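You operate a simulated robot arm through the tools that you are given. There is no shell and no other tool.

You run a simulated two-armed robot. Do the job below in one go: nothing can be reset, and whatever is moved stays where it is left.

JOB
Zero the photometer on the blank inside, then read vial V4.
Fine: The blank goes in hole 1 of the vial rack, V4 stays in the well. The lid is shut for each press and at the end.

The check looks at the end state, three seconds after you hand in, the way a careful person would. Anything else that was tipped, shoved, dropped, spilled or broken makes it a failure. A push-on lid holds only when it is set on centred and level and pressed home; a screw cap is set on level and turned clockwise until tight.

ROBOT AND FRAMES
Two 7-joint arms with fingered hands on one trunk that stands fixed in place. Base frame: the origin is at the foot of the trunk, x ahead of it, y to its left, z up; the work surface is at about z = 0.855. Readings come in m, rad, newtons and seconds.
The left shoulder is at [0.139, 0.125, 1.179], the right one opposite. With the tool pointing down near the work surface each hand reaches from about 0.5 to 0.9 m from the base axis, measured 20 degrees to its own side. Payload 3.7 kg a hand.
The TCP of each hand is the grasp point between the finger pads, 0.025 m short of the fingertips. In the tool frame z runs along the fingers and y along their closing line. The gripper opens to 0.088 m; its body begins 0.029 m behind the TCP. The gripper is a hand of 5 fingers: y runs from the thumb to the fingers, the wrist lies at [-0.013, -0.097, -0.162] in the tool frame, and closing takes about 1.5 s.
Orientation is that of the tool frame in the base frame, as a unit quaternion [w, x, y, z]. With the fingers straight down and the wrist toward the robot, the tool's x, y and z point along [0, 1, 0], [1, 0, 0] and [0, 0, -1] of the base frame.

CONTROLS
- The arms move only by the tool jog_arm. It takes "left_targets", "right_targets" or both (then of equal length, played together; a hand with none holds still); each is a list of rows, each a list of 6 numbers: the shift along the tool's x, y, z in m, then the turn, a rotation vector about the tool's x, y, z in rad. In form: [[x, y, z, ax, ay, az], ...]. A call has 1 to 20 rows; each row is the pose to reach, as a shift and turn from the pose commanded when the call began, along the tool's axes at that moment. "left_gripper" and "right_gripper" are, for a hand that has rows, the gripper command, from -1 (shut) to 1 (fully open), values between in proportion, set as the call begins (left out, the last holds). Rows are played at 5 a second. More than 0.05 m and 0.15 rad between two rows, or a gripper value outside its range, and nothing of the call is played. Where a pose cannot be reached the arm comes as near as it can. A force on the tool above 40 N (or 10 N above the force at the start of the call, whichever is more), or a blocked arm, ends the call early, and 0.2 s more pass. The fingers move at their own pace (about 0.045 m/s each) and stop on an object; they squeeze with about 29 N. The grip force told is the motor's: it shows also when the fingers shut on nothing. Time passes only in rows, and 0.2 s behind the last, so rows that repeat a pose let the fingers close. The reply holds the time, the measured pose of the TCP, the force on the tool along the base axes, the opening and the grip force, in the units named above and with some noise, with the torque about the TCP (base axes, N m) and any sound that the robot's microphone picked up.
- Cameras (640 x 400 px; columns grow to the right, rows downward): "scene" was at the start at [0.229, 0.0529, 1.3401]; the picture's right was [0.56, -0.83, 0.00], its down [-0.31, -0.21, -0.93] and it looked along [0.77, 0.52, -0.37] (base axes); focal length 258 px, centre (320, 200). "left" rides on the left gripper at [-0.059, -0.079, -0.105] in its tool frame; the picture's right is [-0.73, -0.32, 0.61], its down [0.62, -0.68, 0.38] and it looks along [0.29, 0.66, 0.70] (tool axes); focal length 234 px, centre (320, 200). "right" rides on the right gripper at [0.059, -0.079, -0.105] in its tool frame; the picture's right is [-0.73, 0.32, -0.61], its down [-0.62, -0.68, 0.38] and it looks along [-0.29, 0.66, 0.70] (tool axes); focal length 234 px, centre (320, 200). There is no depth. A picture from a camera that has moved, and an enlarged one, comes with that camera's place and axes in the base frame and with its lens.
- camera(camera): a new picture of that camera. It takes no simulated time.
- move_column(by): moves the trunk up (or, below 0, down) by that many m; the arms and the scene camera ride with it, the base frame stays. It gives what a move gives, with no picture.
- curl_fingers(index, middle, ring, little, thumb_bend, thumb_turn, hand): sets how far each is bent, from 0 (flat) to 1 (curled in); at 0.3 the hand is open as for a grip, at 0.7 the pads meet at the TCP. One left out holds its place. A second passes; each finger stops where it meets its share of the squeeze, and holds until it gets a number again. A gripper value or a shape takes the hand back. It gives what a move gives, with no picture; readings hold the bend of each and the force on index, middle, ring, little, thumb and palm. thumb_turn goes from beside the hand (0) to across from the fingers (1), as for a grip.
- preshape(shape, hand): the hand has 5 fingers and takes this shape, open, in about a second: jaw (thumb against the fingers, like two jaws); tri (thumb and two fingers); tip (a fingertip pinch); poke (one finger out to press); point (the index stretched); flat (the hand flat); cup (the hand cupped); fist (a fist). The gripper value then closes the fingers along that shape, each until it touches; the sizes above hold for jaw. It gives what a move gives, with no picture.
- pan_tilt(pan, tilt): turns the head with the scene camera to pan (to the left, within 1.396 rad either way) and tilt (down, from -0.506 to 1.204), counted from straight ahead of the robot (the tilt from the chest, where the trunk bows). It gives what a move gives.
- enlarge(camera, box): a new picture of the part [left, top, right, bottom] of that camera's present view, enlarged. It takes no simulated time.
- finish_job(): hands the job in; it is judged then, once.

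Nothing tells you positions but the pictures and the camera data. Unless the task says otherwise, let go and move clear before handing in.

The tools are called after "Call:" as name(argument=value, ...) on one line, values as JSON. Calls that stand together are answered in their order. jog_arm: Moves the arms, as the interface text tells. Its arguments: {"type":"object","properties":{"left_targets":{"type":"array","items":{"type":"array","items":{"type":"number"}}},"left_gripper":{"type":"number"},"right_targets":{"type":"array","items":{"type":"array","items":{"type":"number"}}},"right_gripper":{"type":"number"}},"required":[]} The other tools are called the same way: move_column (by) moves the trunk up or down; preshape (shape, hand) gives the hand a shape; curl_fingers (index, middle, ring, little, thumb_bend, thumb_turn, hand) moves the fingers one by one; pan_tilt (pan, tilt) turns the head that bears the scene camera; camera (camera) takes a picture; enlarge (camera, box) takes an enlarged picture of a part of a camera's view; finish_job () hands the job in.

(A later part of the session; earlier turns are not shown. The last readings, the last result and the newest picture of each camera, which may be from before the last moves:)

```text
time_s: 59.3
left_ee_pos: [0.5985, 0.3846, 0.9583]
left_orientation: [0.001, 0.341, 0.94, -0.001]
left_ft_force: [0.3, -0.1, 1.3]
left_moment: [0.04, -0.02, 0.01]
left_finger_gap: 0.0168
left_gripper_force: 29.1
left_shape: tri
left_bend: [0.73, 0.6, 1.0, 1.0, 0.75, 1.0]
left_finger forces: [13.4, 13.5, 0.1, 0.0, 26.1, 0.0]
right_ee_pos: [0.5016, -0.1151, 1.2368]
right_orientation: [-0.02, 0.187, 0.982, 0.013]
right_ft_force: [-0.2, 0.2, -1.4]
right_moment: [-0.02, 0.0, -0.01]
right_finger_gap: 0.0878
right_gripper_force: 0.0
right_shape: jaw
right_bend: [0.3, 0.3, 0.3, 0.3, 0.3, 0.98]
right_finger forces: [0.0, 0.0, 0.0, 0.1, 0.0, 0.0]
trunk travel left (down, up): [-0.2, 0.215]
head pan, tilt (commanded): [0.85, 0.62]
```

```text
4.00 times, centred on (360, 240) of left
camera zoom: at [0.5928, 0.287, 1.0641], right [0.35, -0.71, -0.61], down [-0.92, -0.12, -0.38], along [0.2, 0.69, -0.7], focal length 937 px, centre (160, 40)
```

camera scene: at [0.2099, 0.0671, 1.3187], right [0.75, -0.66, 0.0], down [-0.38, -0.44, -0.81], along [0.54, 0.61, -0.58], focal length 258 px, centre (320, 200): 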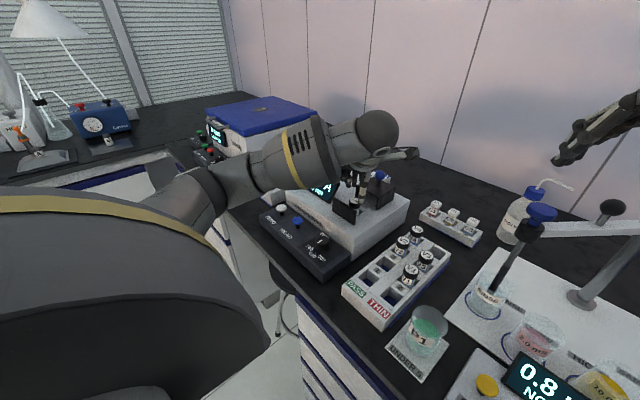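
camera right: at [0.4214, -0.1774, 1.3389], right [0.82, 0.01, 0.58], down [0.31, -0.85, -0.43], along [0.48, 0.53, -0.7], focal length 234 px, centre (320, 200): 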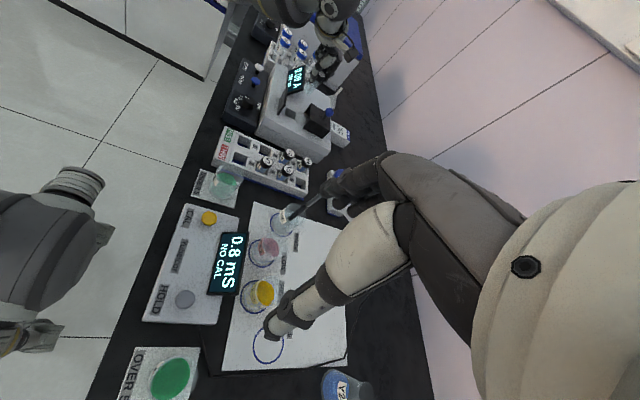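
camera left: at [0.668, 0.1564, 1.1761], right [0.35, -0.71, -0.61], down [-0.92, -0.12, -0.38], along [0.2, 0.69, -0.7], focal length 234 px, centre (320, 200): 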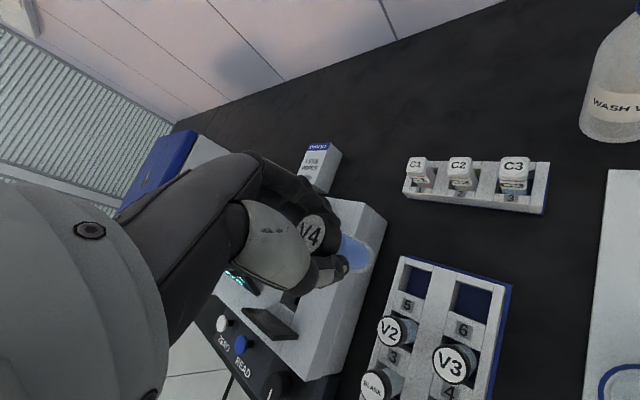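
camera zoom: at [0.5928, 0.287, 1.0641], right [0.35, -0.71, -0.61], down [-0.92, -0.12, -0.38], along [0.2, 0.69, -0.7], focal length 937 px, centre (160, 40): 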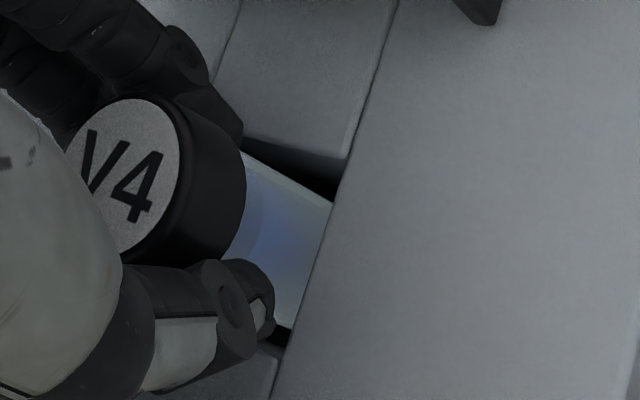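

Call:
jog_arm(left_targets=[[0, 0, 0.0005, 0, 0, 0], [0, 0, 0.001, 0, 0, 0], [0, 0, 0.001, 0, 0, 0]])

```text
time_s: 60.1
left_ee_pos: [0.599, 0.384, 0.9572]
left_orientation: [0.001, 0.342, 0.94, 0.0]
left_ft_force: [0.6, -0.8, 7.1]
left_moment: [0.07, -0.05, 0.02]
left_finger_gap: 0.0169
left_gripper_force: 28.4
left_shape: tri
left_bend: [0.73, 0.6, 1.0, 1.0, 0.75, 1.0]
left_finger forces: [14.1, 14.3, 0.0, 0.1, 27.2, 0.0]
right_ee_pos: [0.5018, -0.1137, 1.2368]
right_orientation: [-0.02, 0.188, 0.982, 0.013]
right_ft_force: [-0.3, -0.1, 0.0]
right_moment: [0.02, 0.03, 0.0]
right_finger_gap: 0.0876
right_gripper_force: 0.0
right_shape: jaw
right_bend: [0.3, 0.3, 0.3, 0.3, 0.3, 0.98]
right_finger forces: [0.1, 0.0, 0.1, 0.0, 0.0, 0.0]
trunk travel left (down, up): [-0.2, 0.215]
head pan, tilt (commanded): [0.85, 0.62]
```

Seated (7 N up at z=0.957, matching the blank's level). Backing off a hair and releasing to the narrow opening.

Call:
jog_arm(left_targets=[[0, 0, -0.001, 0, 0, 0], [0, 0, -0.001, 0, 0, 0]])

Call:
jog_arm(left_targets=[[0, 0, 0, 0, 0, 0], [0, 0, 0, 0, 0, 0], [0, 0, 0, 0, 0, 0], [0, 0, 0, 0, 0, 0], [0, 0, 0, 0, 0, 0]], left_gripper=0.05)

Call:
enlarge(camera="left", box=[260, 170, 440, 330])

Call:
enlarge(camera="right", box=[270, 80, 320, 130])

```text
time_s: 60.7
left_ee_pos: [0.5984, 0.3841, 0.9566]
left_orientation: [0.0, 0.341, 0.94, -0.001]
left_ft_force: [0.4, 0.3, 7.1]
left_moment: [0.09, -0.06, -0.03]
left_finger_gap: 0.017
left_gripper_force: 29.2
left_shape: tri
left_bend: [0.73, 0.6, 1.0, 1.0, 0.75, 1.0]
left_finger forces: [14.0, 14.4, 0.1, 0.0, 27.1, 0.0]
right_ee_pos: [0.5016, -0.1139, 1.2365]
right_orientation: [-0.021, 0.187, 0.982, 0.012]
right_ft_force: [-0.4, -0.3, -1.3]
right_moment: [0.03, -0.02, -0.01]
right_finger_gap: 0.0877
right_gripper_force: 0.0
right_shape: jaw
right_bend: [0.3, 0.3, 0.3, 0.3, 0.3, 0.98]
right_finger forces: [0.0, 0.1, 0.0, 0.0, 0.1, 0.0]
trunk travel left (down, up): [-0.2, 0.215]
head pan, tilt (commanded): [0.85, 0.62]
```

```text
time_s: 61.9
left_ee_pos: [0.5993, 0.3854, 0.9573]
left_orientation: [0.0, 0.341, 0.94, -0.002]
left_ft_force: [-0.3, 0.0, -0.2]
left_moment: [-0.01, 0.0, 0.0]
left_finger_gap: 0.0456
left_gripper_force: 0.2
left_shape: tri
left_bend: [0.74, 0.44, 0.99, 0.99, 0.68, 1.0]
left_finger forces: [0.0, 0.1, 0.1, 0.0, 0.1, 0.0]
right_ee_pos: [0.5017, -0.1138, 1.236]
right_orientation: [-0.021, 0.187, 0.982, 0.014]
right_ft_force: [0.3, 0.1, 0.2]
right_moment: [0.0, 0.01, 0.0]
right_finger_gap: 0.0879
right_gripper_force: 0.0
right_shape: jaw
right_bend: [0.3, 0.3, 0.3, 0.3, 0.3, 0.98]
right_finger forces: [0.0, 0.0, 0.0, 0.1, 0.0, 0.0]
trunk travel left (down, up): [-0.2, 0.215]
head pan, tilt (commanded): [0.85, 0.62]
```

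```text
2.50 times, centred on (350, 250) of left
camera zoom: at [0.5927, 0.2868, 1.0631], right [0.35, -0.71, -0.61], down [-0.92, -0.12, -0.38], along [0.2, 0.69, -0.7], focal length 585 px, centre (245, 75)
```

zoom: 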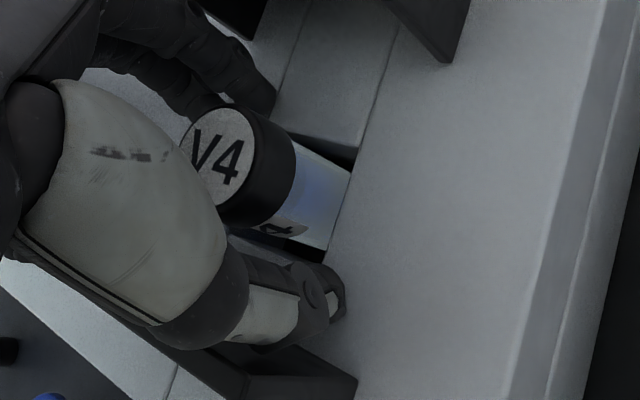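

```text
8.00 times, centred on (295, 105) of right
camera zoom: at [0.421, -0.1697, 1.341], right [0.82, 0.01, 0.58], down [0.32, -0.85, -0.42], along [0.49, 0.53, -0.7], focal length 1873 px, centre (520, 960)
```

zoom: 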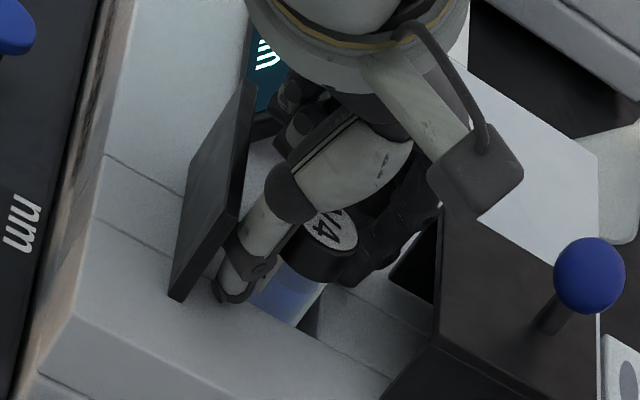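

Released. Lifting the hand straight up, clear of the vial.

Call:
jog_arm(left_targets=[[0, 0, -0.008, 0, 0, 0], [0, 0, -0.02, 0, 0, 0], [0, 0, -0.04, 0, 0, 0], [0, 0, -0.07, 0, 0, 0], [0, 0, -0.1, 0, 0, 0], [0, 0, -0.13, 0, 0, 0]])

Call:
enlarge(camera="left", box=[260, 130, 460, 330])

Call:
enlarge(camera="scene", box=[310, 140, 410, 240])

Call:
enlarge(camera="right", box=[230, 60, 350, 180])

```text
time_s: 63.3
left_ee_pos: [0.5995, 0.3855, 1.0892]
left_orientation: [0.0, 0.342, 0.94, -0.001]
left_ft_force: [-0.2, -0.2, -0.6]
left_moment: [0.0, -0.03, 0.02]
left_finger_gap: 0.0459
left_gripper_force: 0.0
left_shape: tri
left_bend: [0.74, 0.43, 0.99, 0.99, 0.68, 1.0]
left_finger forces: [0.0, 0.0, 0.0, 0.0, 0.1, 0.0]
right_ee_pos: [0.5007, -0.1139, 1.2364]
right_orientation: [-0.02, 0.187, 0.982, 0.013]
right_ft_force: [0.9, -0.1, -0.4]
right_moment: [0.02, -0.02, -0.03]
right_finger_gap: 0.0876
right_gripper_force: 0.2
right_shape: jaw
right_bend: [0.3, 0.3, 0.3, 0.3, 0.3, 0.98]
right_finger forces: [0.0, 0.0, 0.1, 0.0, 0.0, 0.0]
trunk travel left (down, up): [-0.2, 0.215]
head pan, tilt (commanded): [0.85, 0.62]
```

```text
2.00 times, centred on (360, 230) of left
camera zoom: at [0.5921, 0.2882, 1.1945], right [0.35, -0.72, -0.61], down [-0.92, -0.12, -0.38], along [0.2, 0.69, -0.7], focal length 468 px, centre (240, 140)
```

zoom: 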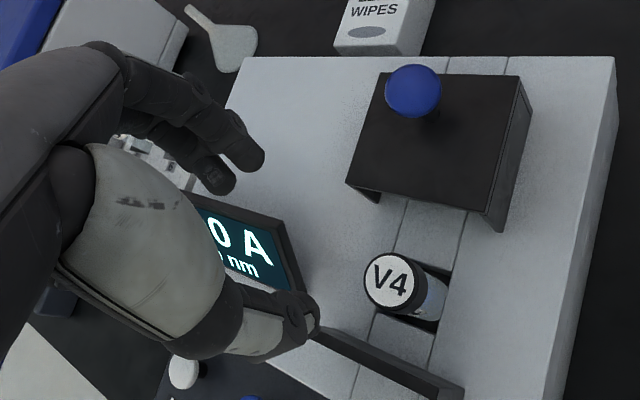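

```text
4.00 times, centred on (360, 190) of scene
camera zoom: at [0.2091, 0.067, 1.3188], right [0.75, -0.66, 0.0], down [-0.38, -0.44, -0.81], along [0.54, 0.61, -0.58], focal length 1032 px, centre (160, 240)
```

zoom: 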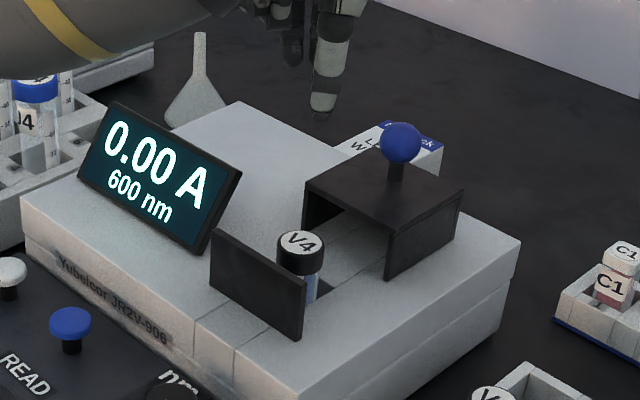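

```text
3.33 times, centred on (290, 120) of right
camera zoom: at [0.4203, -0.1699, 1.3414], right [0.82, 0.01, 0.58], down [0.32, -0.85, -0.42], along [0.49, 0.53, -0.7], focal length 781 px, centre (420, 467)
```

zoom: 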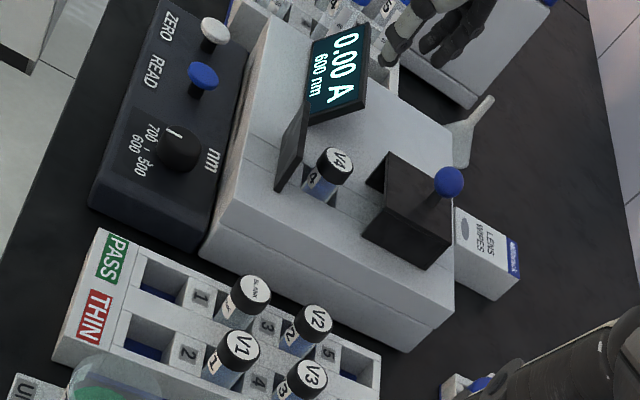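

V4 stands upright in the well and BLANK in hole 1. Next I'll turn the hand back to 0° yaw over the knob at (0.69, 0.385) and slide the lid shut.

Call:
jog_arm(left_targets=[[-0.0115, 0.0098, 0, 0, 0, 0.1455], [-0.023, 0.0195, 0, 0, 0, 0.291], [-0.0345, 0.0293, 0, 0, 0, 0.4365], [-0.046, 0.0391, 0, 0, 0, 0.582], [-0.0575, 0.0488, 0, 0, 0, 0.7275], [-0.069, 0.0586, 0, 0, 0, 0.873], [-0.069, 0.0586, 0, 0, 0, 0.873]], left_gripper=1)

Call:
camera(camera="left")

Call:
enlarge(camera="scene", box=[310, 110, 430, 230])

```text
time_s: 64.9
left_ee_pos: [0.6908, 0.3855, 1.0887]
left_orientation: [0.001, 0.708, 0.706, 0.0]
left_ft_force: [0.7, -0.9, 0.3]
left_moment: [-0.01, 0.0, 0.02]
left_finger_gap: 0.0878
left_gripper_force: 0.2
left_shape: tri
left_bend: [0.3, 0.3, 0.99, 0.99, 0.3, 0.98]
left_finger forces: [0.1, 0.1, 0.0, 0.1, 0.1, 0.0]
right_ee_pos: [0.5011, -0.1131, 1.2364]
right_orientation: [-0.02, 0.187, 0.982, 0.012]
right_ft_force: [0.0, 0.0, 0.5]
right_moment: [0.02, 0.0, -0.04]
right_finger_gap: 0.0877
right_gripper_force: 0.1
right_shape: jaw
right_bend: [0.3, 0.3, 0.3, 0.3, 0.3, 0.98]
right_finger forces: [0.0, 0.0, 0.0, 0.0, 0.0, 0.0]
trunk travel left (down, up): [-0.2, 0.215]
head pan, tilt (commanded): [0.85, 0.62]
```

```text
taken
camera left: at [0.6104, 0.3279, 1.1941], right [-0.32, -0.73, -0.61], down [-0.68, 0.62, -0.38], along [0.66, 0.29, -0.7], focal length 234 px, centre (320, 200)
```

left: 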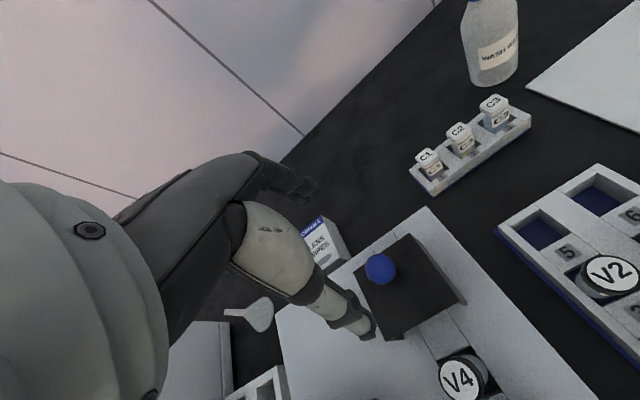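

```text
3.33 times, centred on (370, 170) of scene
camera zoom: at [0.2097, 0.0671, 1.3187], right [0.75, -0.66, 0.0], down [-0.38, -0.44, -0.81], along [0.54, 0.61, -0.58], focal length 860 px, centre (153, 300)
```

zoom: 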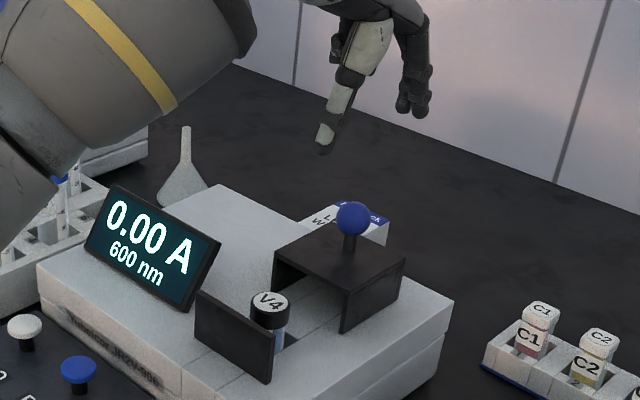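

The knob is at (0.687, 0.3855). Lowering to straddle it.

Call:
jog_arm(left_targets=[[0, -0.0025, 0.03, 0, 0, 0], [0, -0.0025, 0.06, 0, 0, 0], [0, -0.0025, 0.075, 0, 0, 0], [0, -0.0025, 0.083, 0, 0, 0]])

Call:
enlarge(camera="left", box=[220, 140, 420, 320])

Call:
enlarge(camera="scene", box=[330, 130, 410, 210])

```text
time_s: 65.9
left_ee_pos: [0.6871, 0.3856, 1.0045]
left_orientation: [0.001, 0.707, 0.707, 0.0]
left_ft_force: [-0.2, -0.2, -0.7]
left_moment: [0.01, 0.02, 0.0]
left_finger_gap: 0.0877
left_gripper_force: 0.0
left_shape: tri
left_bend: [0.3, 0.3, 0.99, 0.99, 0.3, 0.98]
left_finger forces: [0.0, 0.0, 0.1, 0.1, 0.1, 0.1]
right_ee_pos: [0.5019, -0.115, 1.2349]
right_orientation: [-0.022, 0.186, 0.982, 0.013]
right_ft_force: [0.3, 0.3, -0.2]
right_moment: [0.0, 0.01, -0.01]
right_finger_gap: 0.0879
right_gripper_force: 0.1
right_shape: jaw
right_bend: [0.3, 0.3, 0.3, 0.3, 0.3, 0.98]
right_finger forces: [0.1, 0.0, 0.0, 0.1, 0.1, 0.0]
trunk travel left (down, up): [-0.2, 0.215]
head pan, tilt (commanded): [0.85, 0.62]
```

```text
2.22 times, centred on (320, 230) of left
camera zoom: at [0.6082, 0.3272, 1.1102], right [-0.32, -0.73, -0.61], down [-0.68, 0.62, -0.38], along [0.66, 0.29, -0.7], focal length 520 px, centre (320, 133)
```

zoom: 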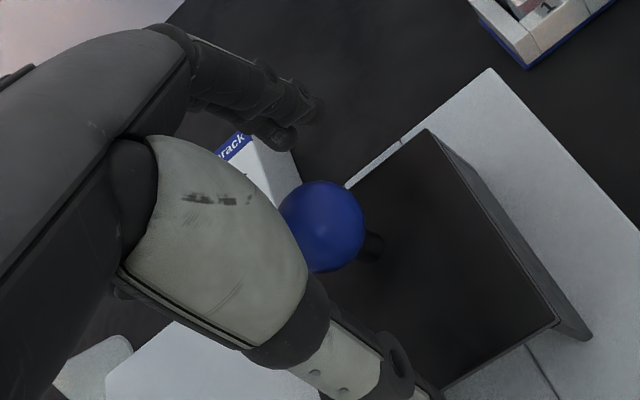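

```text
5.00 times, centred on (370, 170) of scene
camera zoom: at [0.2099, 0.0672, 1.3186], right [0.75, -0.66, 0.0], down [-0.38, -0.44, -0.81], along [0.54, 0.61, -0.58], focal length 1290 px, centre (70, 350)
```

zoom: 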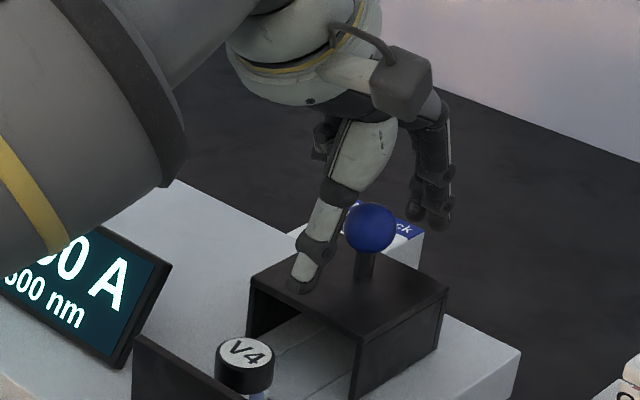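

Well aligned with the knob. Closing the grip on it.

Call:
jog_arm(left_targets=[[0, 0, 0, 0, 0, 0], [0, 0, 0, 0, 0, 0], [0, 0, 0, 0, 0, 0], [0, 0, 0, 0, 0, 0], [0, 0, 0, 0, 0, 0], [0, 0, 0, 0, 0, 0], [0, 0, 0, 0, 0, 0]], left_gripper=-1)

Call:
enlarge(camera="scene", box=[310, 130, 410, 220])

```text
time_s: 67.5
left_ee_pos: [0.687, 0.3861, 1.0024]
left_orientation: [-0.002, 0.707, 0.707, -0.004]
left_ft_force: [-7.5, -0.8, -12.6]
left_moment: [-0.03, 0.05, -0.04]
left_finger_gap: 0.0134
left_gripper_force: 29.1
left_shape: tri
left_bend: [0.73, 0.72, 1.0, 1.0, 0.76, 1.0]
left_finger forces: [11.0, 9.1, 0.0, 0.0, 26.2, 0.0]
right_ee_pos: [0.5018, -0.1137, 1.2362]
right_orientation: [-0.021, 0.188, 0.982, 0.012]
right_ft_force: [0.6, 0.3, 0.5]
right_moment: [0.01, 0.03, -0.01]
right_finger_gap: 0.0882
right_gripper_force: 0.0
right_shape: jaw
right_bend: [0.3, 0.3, 0.3, 0.3, 0.3, 0.98]
right_finger forces: [0.0, 0.0, 0.1, 0.1, 0.0, 0.1]
trunk travel left (down, up): [-0.2, 0.215]
head pan, tilt (commanded): [0.85, 0.62]
```

```text
4.44 times, centred on (360, 175) of scene
camera zoom: at [0.2104, 0.0676, 1.3183], right [0.75, -0.66, 0.0], down [-0.38, -0.44, -0.81], along [0.54, 0.61, -0.58], focal length 1147 px, centre (142, 311)
```

zoom: 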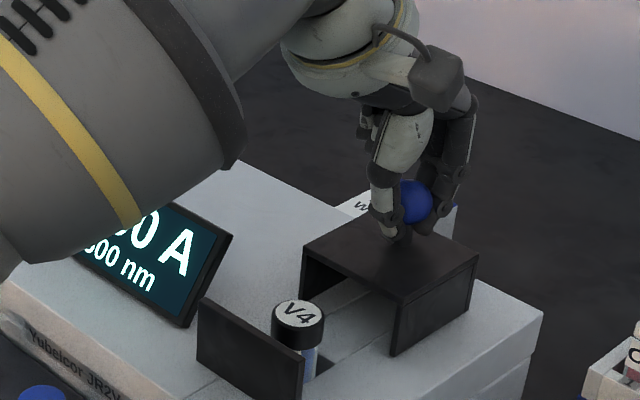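

Gripped. Sliding the hood forward toward the front plate, watching for resistance.

Call:
jog_arm(left_targets=[[0, -0.004, 0.002, 0, 0, 0], [0, -0.012, 0.003, 0, 0, 0], [0, -0.02, 0.003, 0, 0, 0], [0, -0.028, 0.003, 0, 0, 0]])

Call:
enlarge(camera="scene", box=[310, 130, 410, 220])

```text
time_s: 68.5
left_ee_pos: [0.6598, 0.3866, 1.0012]
left_orientation: [0.0, 0.707, 0.707, -0.002]
left_ft_force: [-1.5, -1.8, -11.7]
left_moment: [-0.04, -0.03, 0.03]
left_finger_gap: 0.0133
left_gripper_force: 29.2
left_shape: tri
left_bend: [0.73, 0.72, 1.0, 1.0, 0.77, 1.0]
left_finger forces: [12.6, 9.7, 0.0, 0.0, 23.6, 0.0]
right_ee_pos: [0.5035, -0.1147, 1.2345]
right_orientation: [-0.021, 0.187, 0.982, 0.014]
right_ft_force: [-0.6, 1.7, 0.3]
right_moment: [0.02, 0.03, -0.01]
right_finger_gap: 0.0879
right_gripper_force: 0.1
right_shape: jaw
right_bend: [0.3, 0.3, 0.3, 0.3, 0.3, 0.98]
right_finger forces: [0.0, 0.0, 0.1, 0.1, 0.0, 0.0]
trunk travel left (down, up): [-0.2, 0.215]
head pan, tilt (commanded): [0.85, 0.62]
```

```text
4.44 times, centred on (360, 175) of scene
camera zoom: at [0.211, 0.0677, 1.3184], right [0.75, -0.66, 0.0], down [-0.38, -0.44, -0.81], along [0.54, 0.61, -0.58], focal length 1147 px, centre (142, 311)
```

zoom: 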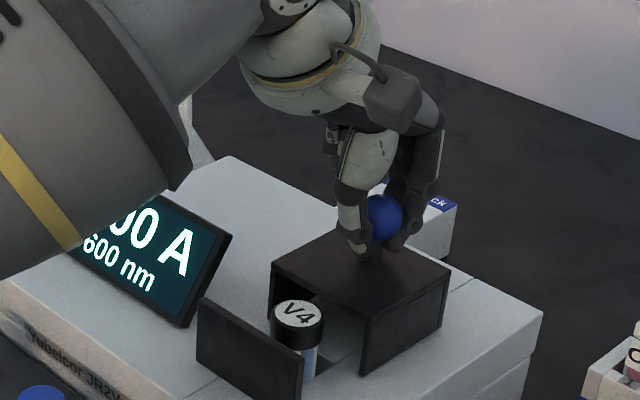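

The hood slides freely. Continuing to close.

Call:
jog_arm(left_targets=[[0, -0.007, 0, 0, 0, 0], [0, -0.014, 0, 0, 0, 0], [0, -0.021, 0, 0, 0, 0], [0, -0.028, 0, 0, 0, 0], [0, -0.035, 0, 0, 0, 0], [0, -0.042, 0, 0, 0, 0]])

Call:
enlarge(camera="scene", box=[310, 130, 410, 220])

```text
time_s: 69.9
left_ee_pos: [0.6178, 0.3858, 1.0013]
left_orientation: [0.0, 0.707, 0.707, -0.002]
left_ft_force: [-1.2, -2.5, -11.9]
left_moment: [0.04, -0.02, 0.01]
left_finger_gap: 0.0129
left_gripper_force: 29.2
left_shape: tri
left_bend: [0.73, 0.72, 1.0, 1.0, 0.77, 1.0]
left_finger forces: [12.9, 10.2, 0.0, 0.1, 23.5, 0.0]
right_ee_pos: [0.5021, -0.1134, 1.2368]
right_orientation: [-0.022, 0.187, 0.982, 0.013]
right_ft_force: [-0.5, 0.2, -0.3]
right_moment: [0.01, 0.02, -0.03]
right_finger_gap: 0.0881
right_gripper_force: 0.1
right_shape: jaw
right_bend: [0.3, 0.3, 0.3, 0.3, 0.3, 0.98]
right_finger forces: [0.0, 0.0, 0.1, 0.0, 0.0, 0.0]
trunk travel left (down, up): [-0.2, 0.215]
head pan, tilt (commanded): [0.85, 0.62]
```

```text
4.44 times, centred on (360, 175) of scene
camera zoom: at [0.211, 0.0676, 1.3183], right [0.75, -0.66, 0.0], down [-0.38, -0.44, -0.81], along [0.54, 0.61, -0.58], focal length 1147 px, centre (142, 311)
```

zoom: 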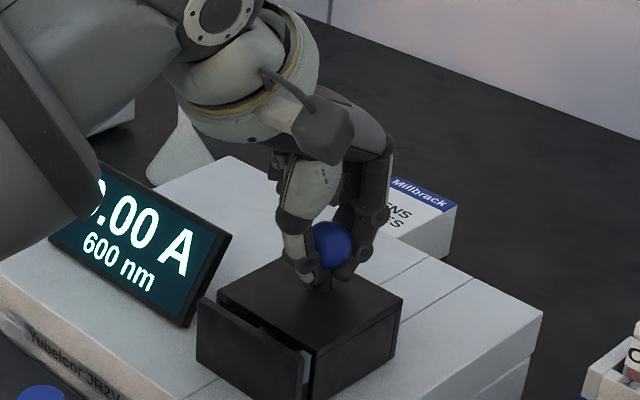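

Nearly shut; closing the last few millimetres gently until it meets the stop.

Call:
jog_arm(left_targets=[[0, -0.003, 0, 0, 0, 0], [0, -0.006, 0, 0, 0, 0], [0, -0.008, 0, 0, 0, 0], [0, -0.01, 0, 0, 0, 0], [0, -0.011, 0, 0, 0, 0]])

Call:
enlarge(camera="scene", box=[310, 130, 410, 220])

Call:
enlarge(camera="left", box=[280, 180, 460, 340])

```text
time_s: 71.1
left_ee_pos: [0.6075, 0.3864, 1.0012]
left_orientation: [0.0, 0.707, 0.707, -0.001]
left_ft_force: [9.6, -0.8, -13.2]
left_moment: [0.01, -0.14, 0.0]
left_finger_gap: 0.0122
left_gripper_force: 29.1
left_shape: tri
left_bend: [0.73, 0.72, 1.0, 1.0, 0.78, 1.0]
left_finger forces: [15.4, 12.6, 0.1, 0.0, 21.8, 0.1]
right_ee_pos: [0.5042, -0.114, 1.2354]
right_orientation: [-0.021, 0.187, 0.982, 0.013]
right_ft_force: [0.4, 0.7, 0.1]
right_moment: [-0.02, -0.01, -0.02]
right_finger_gap: 0.0877
right_gripper_force: 0.1
right_shape: jaw
right_bend: [0.3, 0.3, 0.3, 0.3, 0.3, 0.98]
right_finger forces: [0.0, 0.0, 0.0, 0.0, 0.0, 0.0]
trunk travel left (down, up): [-0.2, 0.215]
head pan, tilt (commanded): [0.85, 0.62]
```

```text
4.44 times, centred on (360, 175) of scene
camera zoom: at [0.2123, 0.0677, 1.3181], right [0.75, -0.66, 0.0], down [-0.38, -0.44, -0.81], along [0.54, 0.61, -0.58], focal length 1147 px, centre (142, 311)
```

zoom: 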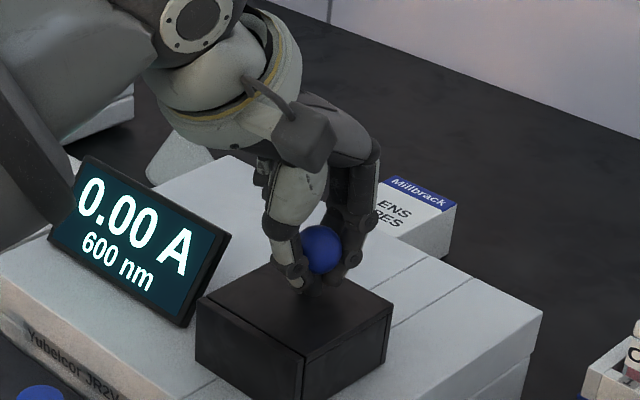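

```text
2.50 times, centred on (370, 260) of left
camera zoom: at [0.5286, 0.3278, 1.1068], right [-0.32, -0.73, -0.61], down [-0.68, 0.62, -0.38], along [0.66, 0.29, -0.7], focal length 585 px, centre (195, 50)
```

zoom: 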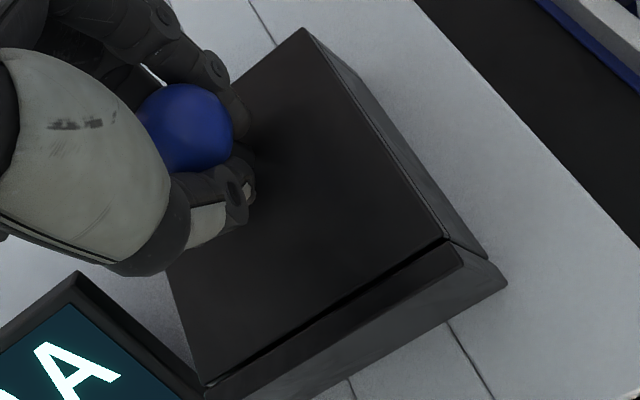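

The lid meets the front plate (9.6 N). I'll press just slightly more, then release while holding there.

Call:
jog_arm(left_targets=[[0, -0.001, 0, 0, 0, 0], [0, -0.002, 0, 0, 0, 0]])

Call:
jog_arm(left_targets=[[0, 0, 0, 0, 0, 0], [0, 0, 0, 0, 0, 0], [0, 0, 0, 0, 0, 0], [0, 0, 0, 0, 0, 0], [0, 0, 0, 0, 0, 0]], left_gripper=1)

Call:
enlarge(camera="scene", box=[310, 130, 410, 220])

Call:
enlarge(camera="left", box=[280, 180, 460, 340])

```text
time_s: 71.7
left_ee_pos: [0.6067, 0.386, 1.0]
left_orientation: [0.0, 0.707, 0.707, -0.002]
left_ft_force: [11.9, -0.6, -11.3]
left_moment: [-0.02, -0.17, 0.0]
left_finger_gap: 0.0121
left_gripper_force: 29.1
left_shape: tri
left_bend: [0.73, 0.72, 1.0, 1.0, 0.78, 1.0]
left_finger forces: [16.8, 12.5, 0.1, 0.0, 20.6, 0.0]
right_ee_pos: [0.5048, -0.113, 1.2354]
right_orientation: [-0.022, 0.187, 0.982, 0.012]
right_ft_force: [-0.1, -0.6, -0.4]
right_moment: [0.02, 0.01, 0.01]
right_finger_gap: 0.088
right_gripper_force: 0.0
right_shape: jaw
right_bend: [0.3, 0.3, 0.3, 0.3, 0.3, 0.98]
right_finger forces: [0.0, 0.1, 0.1, 0.0, 0.0, 0.0]
trunk travel left (down, up): [-0.2, 0.215]
head pan, tilt (commanded): [0.85, 0.62]
```

```text
time_s: 72.9
left_ee_pos: [0.6037, 0.386, 1.0035]
left_orientation: [0.001, 0.707, 0.707, 0.0]
left_ft_force: [0.6, 0.5, 0.2]
left_moment: [0.01, -0.01, 0.02]
left_finger_gap: 0.0878
left_gripper_force: 0.0
left_shape: tri
left_bend: [0.3, 0.3, 0.99, 0.99, 0.3, 0.98]
left_finger forces: [0.0, 0.0, 0.1, 0.0, 0.0, 0.0]
right_ee_pos: [0.5019, -0.1144, 1.2366]
right_orientation: [-0.021, 0.187, 0.982, 0.013]
right_ft_force: [-0.1, -0.1, 0.3]
right_moment: [0.02, -0.01, 0.05]
right_finger_gap: 0.0878
right_gripper_force: 0.0
right_shape: jaw
right_bend: [0.3, 0.3, 0.3, 0.3, 0.3, 0.98]
right_finger forces: [0.0, 0.0, 0.0, 0.0, 0.0, 0.0]
trunk travel left (down, up): [-0.2, 0.215]
head pan, tilt (commanded): [0.85, 0.62]
```

```text
4.44 times, centred on (360, 175) of scene
camera zoom: at [0.2097, 0.0671, 1.3187], right [0.75, -0.66, 0.0], down [-0.38, -0.44, -0.81], along [0.54, 0.61, -0.58], focal length 1147 px, centre (142, 311)
```

zoom: 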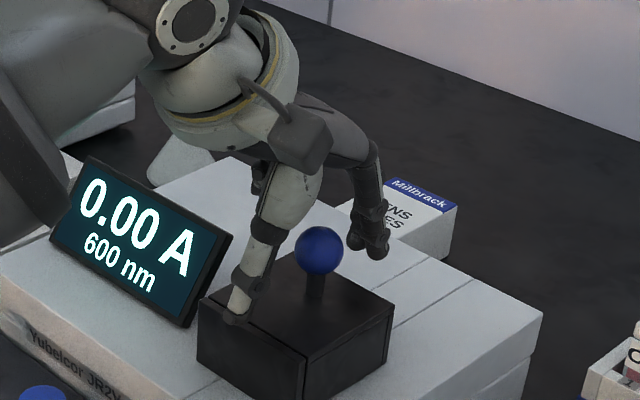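

```text
2.50 times, centred on (370, 260) of left
camera zoom: at [0.5248, 0.3276, 1.1078], right [-0.32, -0.73, -0.61], down [-0.68, 0.62, -0.38], along [0.66, 0.29, -0.7], focal length 585 px, centre (195, 50)
```

zoom: 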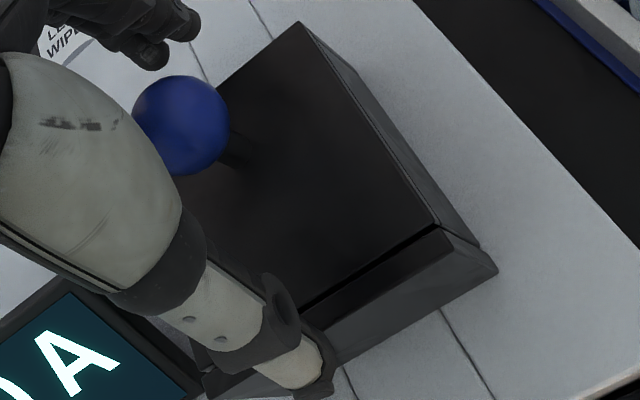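

The lid is shut with the same thin seam as at the start. I'll rise, reshape to "point", and go over READ with 40° yaw so the curled fingers stay away from ZERO.

Call:
jog_arm(left_targets=[[0, 0, -0.03, 0, 0, 0], [0, 0, -0.06, 0, 0, 0], [0, 0, -0.095, 0, 0, 0]])

Call:
preshape(shape="point", hand="left")

Call:
enlarge(camera="left", box=[320, 200, 500, 360])

Call:
enlarge(camera="scene", box=[310, 150, 410, 240])

```text
time_s: 73.7
left_ee_pos: [0.6026, 0.384, 1.0971]
left_orientation: [0.0, 0.707, 0.707, -0.001]
left_ft_force: [0.5, -0.5, 0.2]
left_moment: [-0.02, 0.0, 0.0]
left_finger_gap: 0.0875
left_gripper_force: 0.0
left_shape: tri
left_bend: [0.3, 0.3, 0.99, 0.99, 0.3, 0.98]
left_finger forces: [0.0, 0.0, 0.0, 0.0, 0.0, 0.1]
right_ee_pos: [0.5013, -0.1143, 1.2354]
right_orientation: [-0.02, 0.188, 0.982, 0.012]
right_ft_force: [0.0, 0.1, -0.6]
right_moment: [-0.01, 0.01, 0.02]
right_finger_gap: 0.0878
right_gripper_force: 0.0
right_shape: jaw
right_bend: [0.3, 0.3, 0.3, 0.3, 0.3, 0.98]
right_finger forces: [0.0, 0.1, 0.1, 0.0, 0.1, 0.0]
trunk travel left (down, up): [-0.2, 0.215]
head pan, tilt (commanded): [0.85, 0.62]
```

```text
time_s: 74.6
left_ee_pos: [0.6054, 0.3845, 1.0967]
left_orientation: [0.0, 0.708, 0.707, -0.001]
left_ft_force: [-0.2, 0.7, -0.1]
left_moment: [0.0, 0.01, 0.02]
left_finger_gap: 0.0808
left_gripper_force: 0.1
left_shape: point
left_bend: [0.2, 1.0, 1.0, 1.0, 0.98, 0.88]
left_finger forces: [0.0, 0.0, 0.0, 0.0, 0.0, 0.0]
right_ee_pos: [0.501, -0.1145, 1.2366]
right_orientation: [-0.021, 0.187, 0.982, 0.013]
right_ft_force: [-0.5, -0.6, 0.1]
right_moment: [0.01, -0.01, 0.0]
right_finger_gap: 0.0875
right_gripper_force: 0.1
right_shape: jaw
right_bend: [0.3, 0.3, 0.3, 0.3, 0.3, 0.98]
right_finger forces: [0.1, 0.1, 0.1, 0.0, 0.0, 0.0]
trunk travel left (down, up): [-0.2, 0.215]
head pan, tilt (commanded): [0.85, 0.62]
```

```text
2.50 times, centred on (410, 280) of left
camera zoom: at [0.525, 0.3264, 1.2025], right [-0.32, -0.73, -0.61], down [-0.68, 0.62, -0.38], along [0.66, 0.29, -0.7], focal length 585 px, centre (95, 0)
```

zoom: 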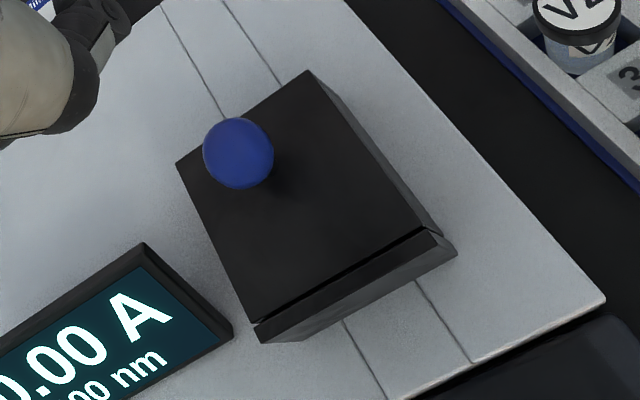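

```text
4.44 times, centred on (360, 195) of scene
camera zoom: at [0.2098, 0.0672, 1.3187], right [0.75, -0.66, 0.0], down [-0.38, -0.44, -0.81], along [0.54, 0.61, -0.58], focal length 1147 px, centre (142, 222)
```

zoom: 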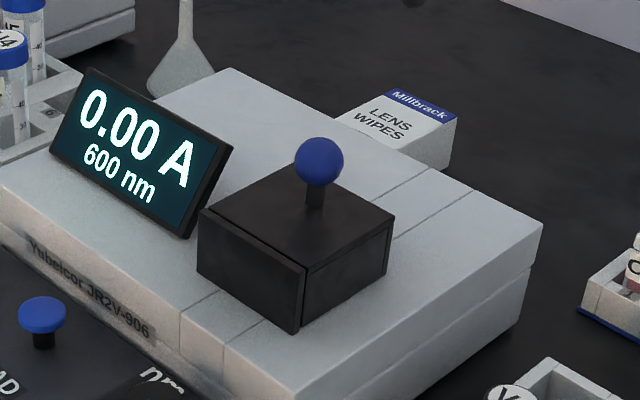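

The knob is back at its original x (0.6116), so the lid is fully shut. Moving above READ.

Call:
jog_arm(left_targets=[[0.012, -0.0328, 0.004, 0, 0, -0.1396], [0.024, -0.0656, 0.008, 0, 0, -0.2793], [0.037, -0.0984, 0.014, 0, 0, -0.4189], [0.049, -0.1312, 0.02, 0, 0, -0.5585], [0.0615, -0.163, 0.03, 0, 0, -0.6981], [0.0615, -0.163, 0.03, 0, 0, -0.6981]])

Call:
camera(camera="left")

Call:
enlarge(camera="scene", box=[240, 140, 360, 260])

Call:
enlarge(camera="right", box=[210, 30, 330, 150])

```text
time_s: 76.0
left_ee_pos: [0.4413, 0.4471, 1.0661]
left_orientation: [0.0, 0.422, 0.907, -0.001]
left_ft_force: [0.1, -0.3, -0.5]
left_moment: [-0.01, 0.0, 0.03]
left_finger_gap: 0.0806
left_gripper_force: 0.0
left_shape: point
left_bend: [0.2, 1.0, 1.0, 1.0, 0.98, 0.88]
left_finger forces: [0.1, 0.0, 0.0, 0.0, 0.0, 0.0]
right_ee_pos: [0.5014, -0.1139, 1.2368]
right_orientation: [-0.022, 0.187, 0.982, 0.013]
right_ft_force: [0.6, -1.1, 1.2]
right_moment: [0.01, -0.01, 0.01]
right_finger_gap: 0.0878
right_gripper_force: 0.1
right_shape: jaw
right_bend: [0.3, 0.3, 0.3, 0.3, 0.3, 0.98]
right_finger forces: [0.0, 0.0, 0.1, 0.0, 0.1, 0.0]
trunk travel left (down, up): [-0.2, 0.215]
head pan, tilt (commanded): [0.85, 0.62]
```

```text
taken
camera left: at [0.4181, 0.3531, 1.1725], right [0.22, -0.76, -0.61], down [-0.92, 0.04, -0.38], along [0.32, 0.64, -0.7], focal length 234 px, centre (320, 200)
```

left: 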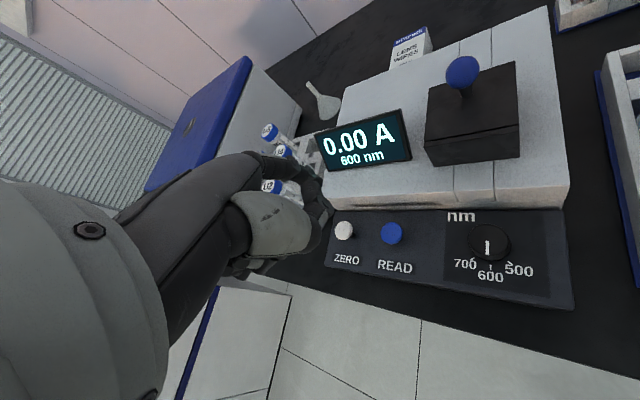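

```text
3.33 times, centred on (300, 200) of scene
camera zoom: at [0.2099, 0.0671, 1.3186], right [0.75, -0.66, 0.0], down [-0.38, -0.44, -0.81], along [0.54, 0.61, -0.58], focal length 860 px, centre (387, 200)
```

zoom: 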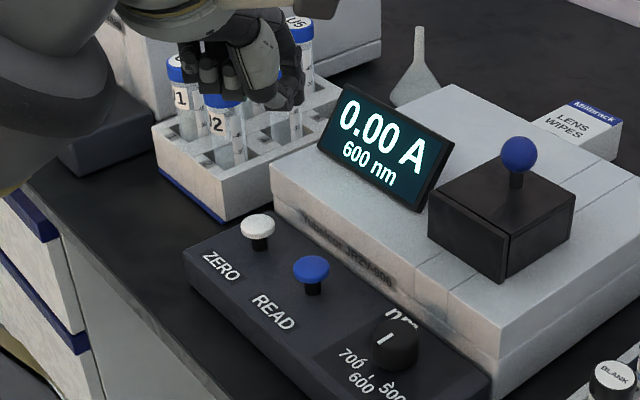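

```text
3.33 times, centred on (270, 90) of right
camera zoom: at [0.4212, -0.1697, 1.341], right [0.82, 0.01, 0.58], down [0.31, -0.85, -0.42], along [0.49, 0.53, -0.7], focal length 781 px, centre (487, 567)
```

zoom: 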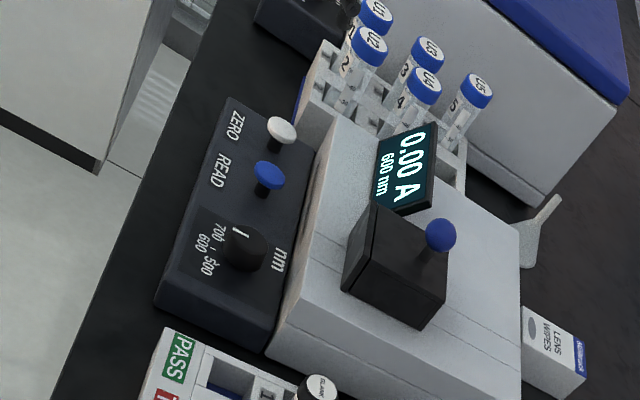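

I'll zoom to locate the index tip and READ precisely in both views.

Call:
enlarge(camera="left", box=[250, 140, 430, 290])

Call:
enlarge(camera="scene", box=[255, 140, 335, 220])

```text
2.67 times, centred on (340, 215) of left
camera zoom: at [0.4181, 0.3531, 1.1725], right [0.22, -0.76, -0.61], down [-0.92, 0.04, -0.38], along [0.32, 0.64, -0.7], focal length 624 px, centre (267, 160)
```

zoom: 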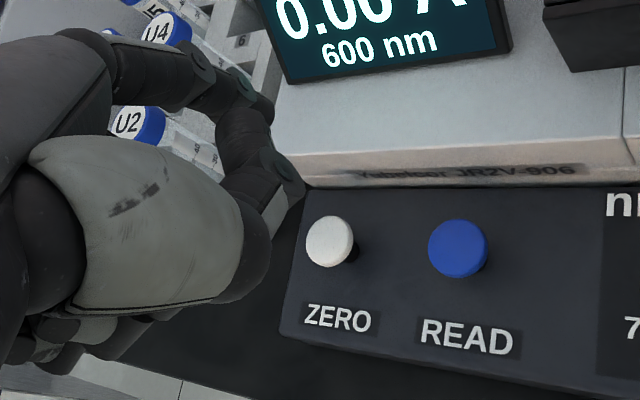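

```text
5.00 times, centred on (295, 180) of scene
camera zoom: at [0.2099, 0.0671, 1.3186], right [0.75, -0.66, 0.0], down [-0.38, -0.44, -0.81], along [0.54, 0.61, -0.58], focal length 1290 px, centre (445, 300)
```

zoom: 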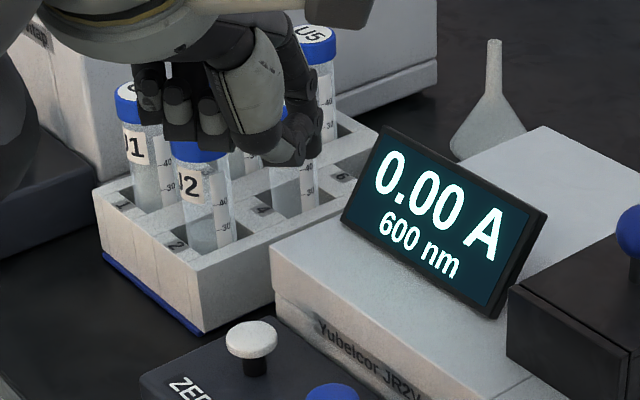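

The index tip is right above READ (0.490, 0.470). Descending to ~3 cm above it.

Call:
jog_arm(left_targets=[[0, 0, 0.03, 0, 0, 0], [0, 0, 0.06, 0, 0, 0], [0, 0, 0.09, 0, 0, 0], [0, 0, 0.109, 0, 0, 0], [0, 0, 0.109, 0, 0, 0]])

Call:
enlarge(camera="left", box=[250, 140, 430, 290])

Call:
enlarge(camera="scene", box=[255, 170, 335, 250])

Call:
enlarge(camera="right", box=[230, 40, 310, 120])

```text
time_s: 77.2
left_ee_pos: [0.4402, 0.4466, 0.9587]
left_orientation: [0.0, 0.422, 0.907, 0.0]
left_ft_force: [-0.2, -0.3, 0.9]
left_moment: [-0.01, 0.03, 0.0]
left_finger_gap: 0.0807
left_gripper_force: 0.0
left_shape: point
left_bend: [0.2, 1.0, 1.0, 1.0, 0.98, 0.88]
left_finger forces: [0.0, 0.2, 0.0, 0.0, 0.0, 0.0]
right_ee_pos: [0.5023, -0.1132, 1.235]
right_orientation: [-0.022, 0.188, 0.982, 0.013]
right_ft_force: [0.3, 0.5, -0.2]
right_moment: [0.02, -0.03, 0.0]
right_finger_gap: 0.0882
right_gripper_force: 0.1
right_shape: jaw
right_bend: [0.3, 0.3, 0.3, 0.3, 0.3, 0.98]
right_finger forces: [0.1, 0.0, 0.0, 0.0, 0.0, 0.0]
trunk travel left (down, up): [-0.2, 0.215]
head pan, tilt (commanded): [0.85, 0.62]
```

```text
2.67 times, centred on (340, 215) of left
camera zoom: at [0.4172, 0.3505, 1.0642], right [0.22, -0.76, -0.61], down [-0.92, 0.04, -0.38], along [0.32, 0.64, -0.7], focal length 624 px, centre (267, 160)
```

zoom: 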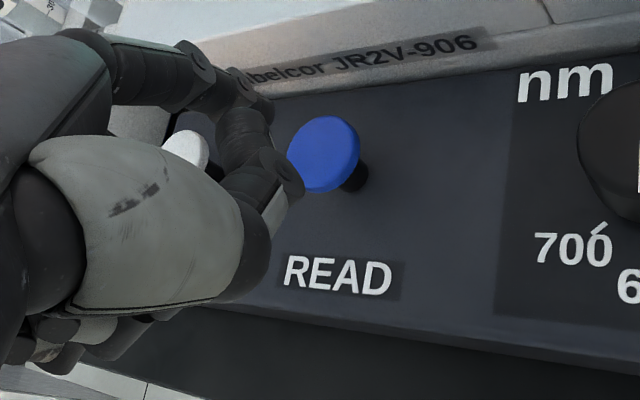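

```text
5.00 times, centred on (295, 210) of scene
camera zoom: at [0.2098, 0.0671, 1.3187], right [0.75, -0.66, 0.0], down [-0.38, -0.44, -0.81], along [0.54, 0.61, -0.58], focal length 1290 px, centre (445, 150)
```

zoom: 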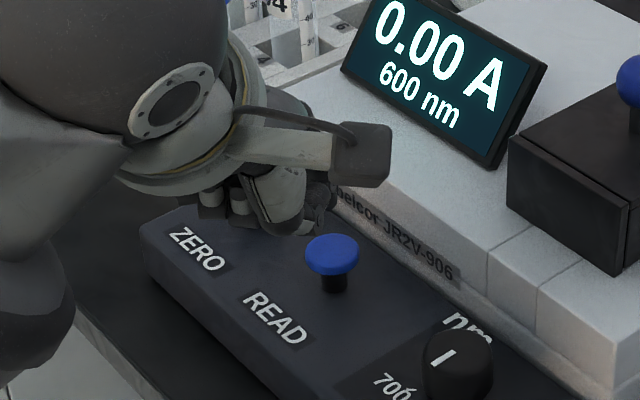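

```text
5.00 times, centred on (270, 80) of right
camera zoom: at [0.421, -0.1697, 1.3411], right [0.82, 0.01, 0.58], down [0.32, -0.85, -0.42], along [0.49, 0.53, -0.7], focal length 1171 px, centre (570, 800)
```

zoom: 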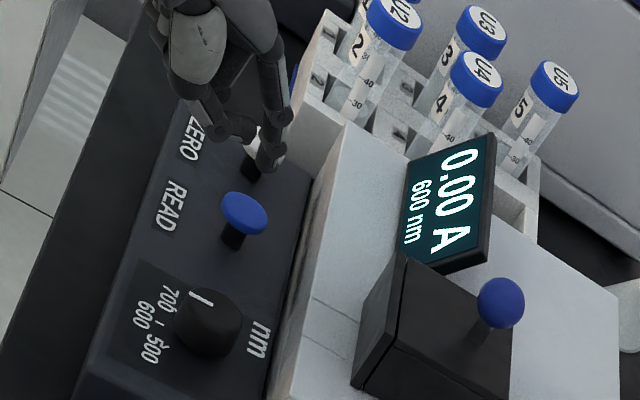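

Aligned to within ~1 mm. Pressing READ slowly.

Call:
jog_arm(left_targets=[[0, 0, 0.012, 0, 0, 0], [0, 0, 0.022, 0, 0, 0], [0, 0, 0.028, 0, 0, 0], [0, 0, 0.032, 0, 0, 0], [0, 0, 0.035, 0, 0, 0], [0, 0, 0.037, 0, 0, 0]])

Call:
enlarge(camera="right", box=[230, 40, 310, 120])

Call:
enlarge(camera="scene", box=[255, 170, 335, 250])

```text
time_s: 78.6
left_ee_pos: [0.4409, 0.4462, 0.9218]
left_orientation: [0.0, 0.423, 0.906, 0.0]
left_ft_force: [-0.9, -0.1, 1.6]
left_moment: [0.05, -0.12, -0.01]
left_finger_gap: 0.0
left_gripper_force: 0.1
left_shape: point
left_bend: [0.19, 1.0, 1.0, 1.0, 0.98, 0.88]
left_finger forces: [2.7, 0.1, 0.0, 0.1, 0.0, 0.1]
right_ee_pos: [0.5024, -0.1136, 1.2357]
right_orientation: [-0.02, 0.187, 0.982, 0.013]
right_ft_force: [0.0, -0.1, 0.3]
right_moment: [-0.01, -0.01, 0.01]
right_finger_gap: 0.088
right_gripper_force: 0.1
right_shape: jaw
right_bend: [0.3, 0.3, 0.3, 0.3, 0.3, 0.98]
right_finger forces: [0.1, 0.0, 0.0, 0.1, 0.0, 0.0]
trunk travel left (down, up): [-0.2, 0.215]
head pan, tilt (commanded): [0.85, 0.62]
heard: click
```

```text
5.00 times, centred on (270, 80) of right
camera zoom: at [0.4208, -0.17, 1.3412], right [0.82, 0.01, 0.58], down [0.32, -0.85, -0.42], along [0.49, 0.53, -0.7], focal length 1171 px, centre (570, 800)
```

zoom: 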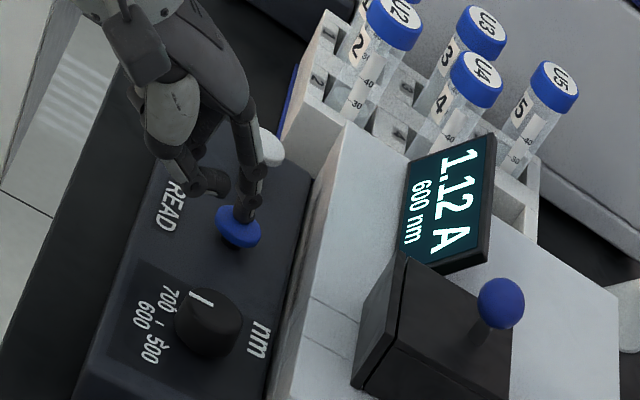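

```text
5.00 times, centred on (295, 210) of scene
camera zoom: at [0.2096, 0.0669, 1.3187], right [0.75, -0.66, 0.0], down [-0.38, -0.44, -0.81], along [0.54, 0.61, -0.58], focal length 1290 px, centre (445, 150)
```

zoom: 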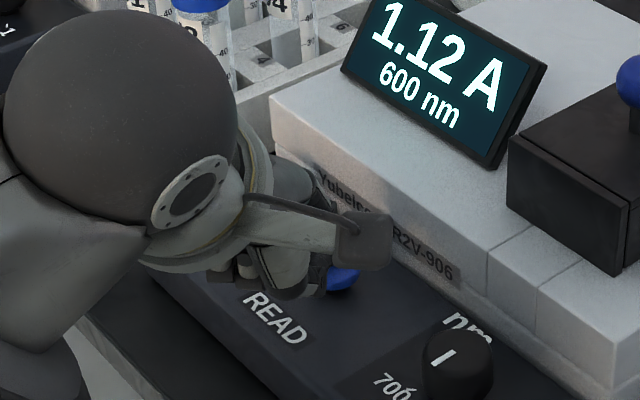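

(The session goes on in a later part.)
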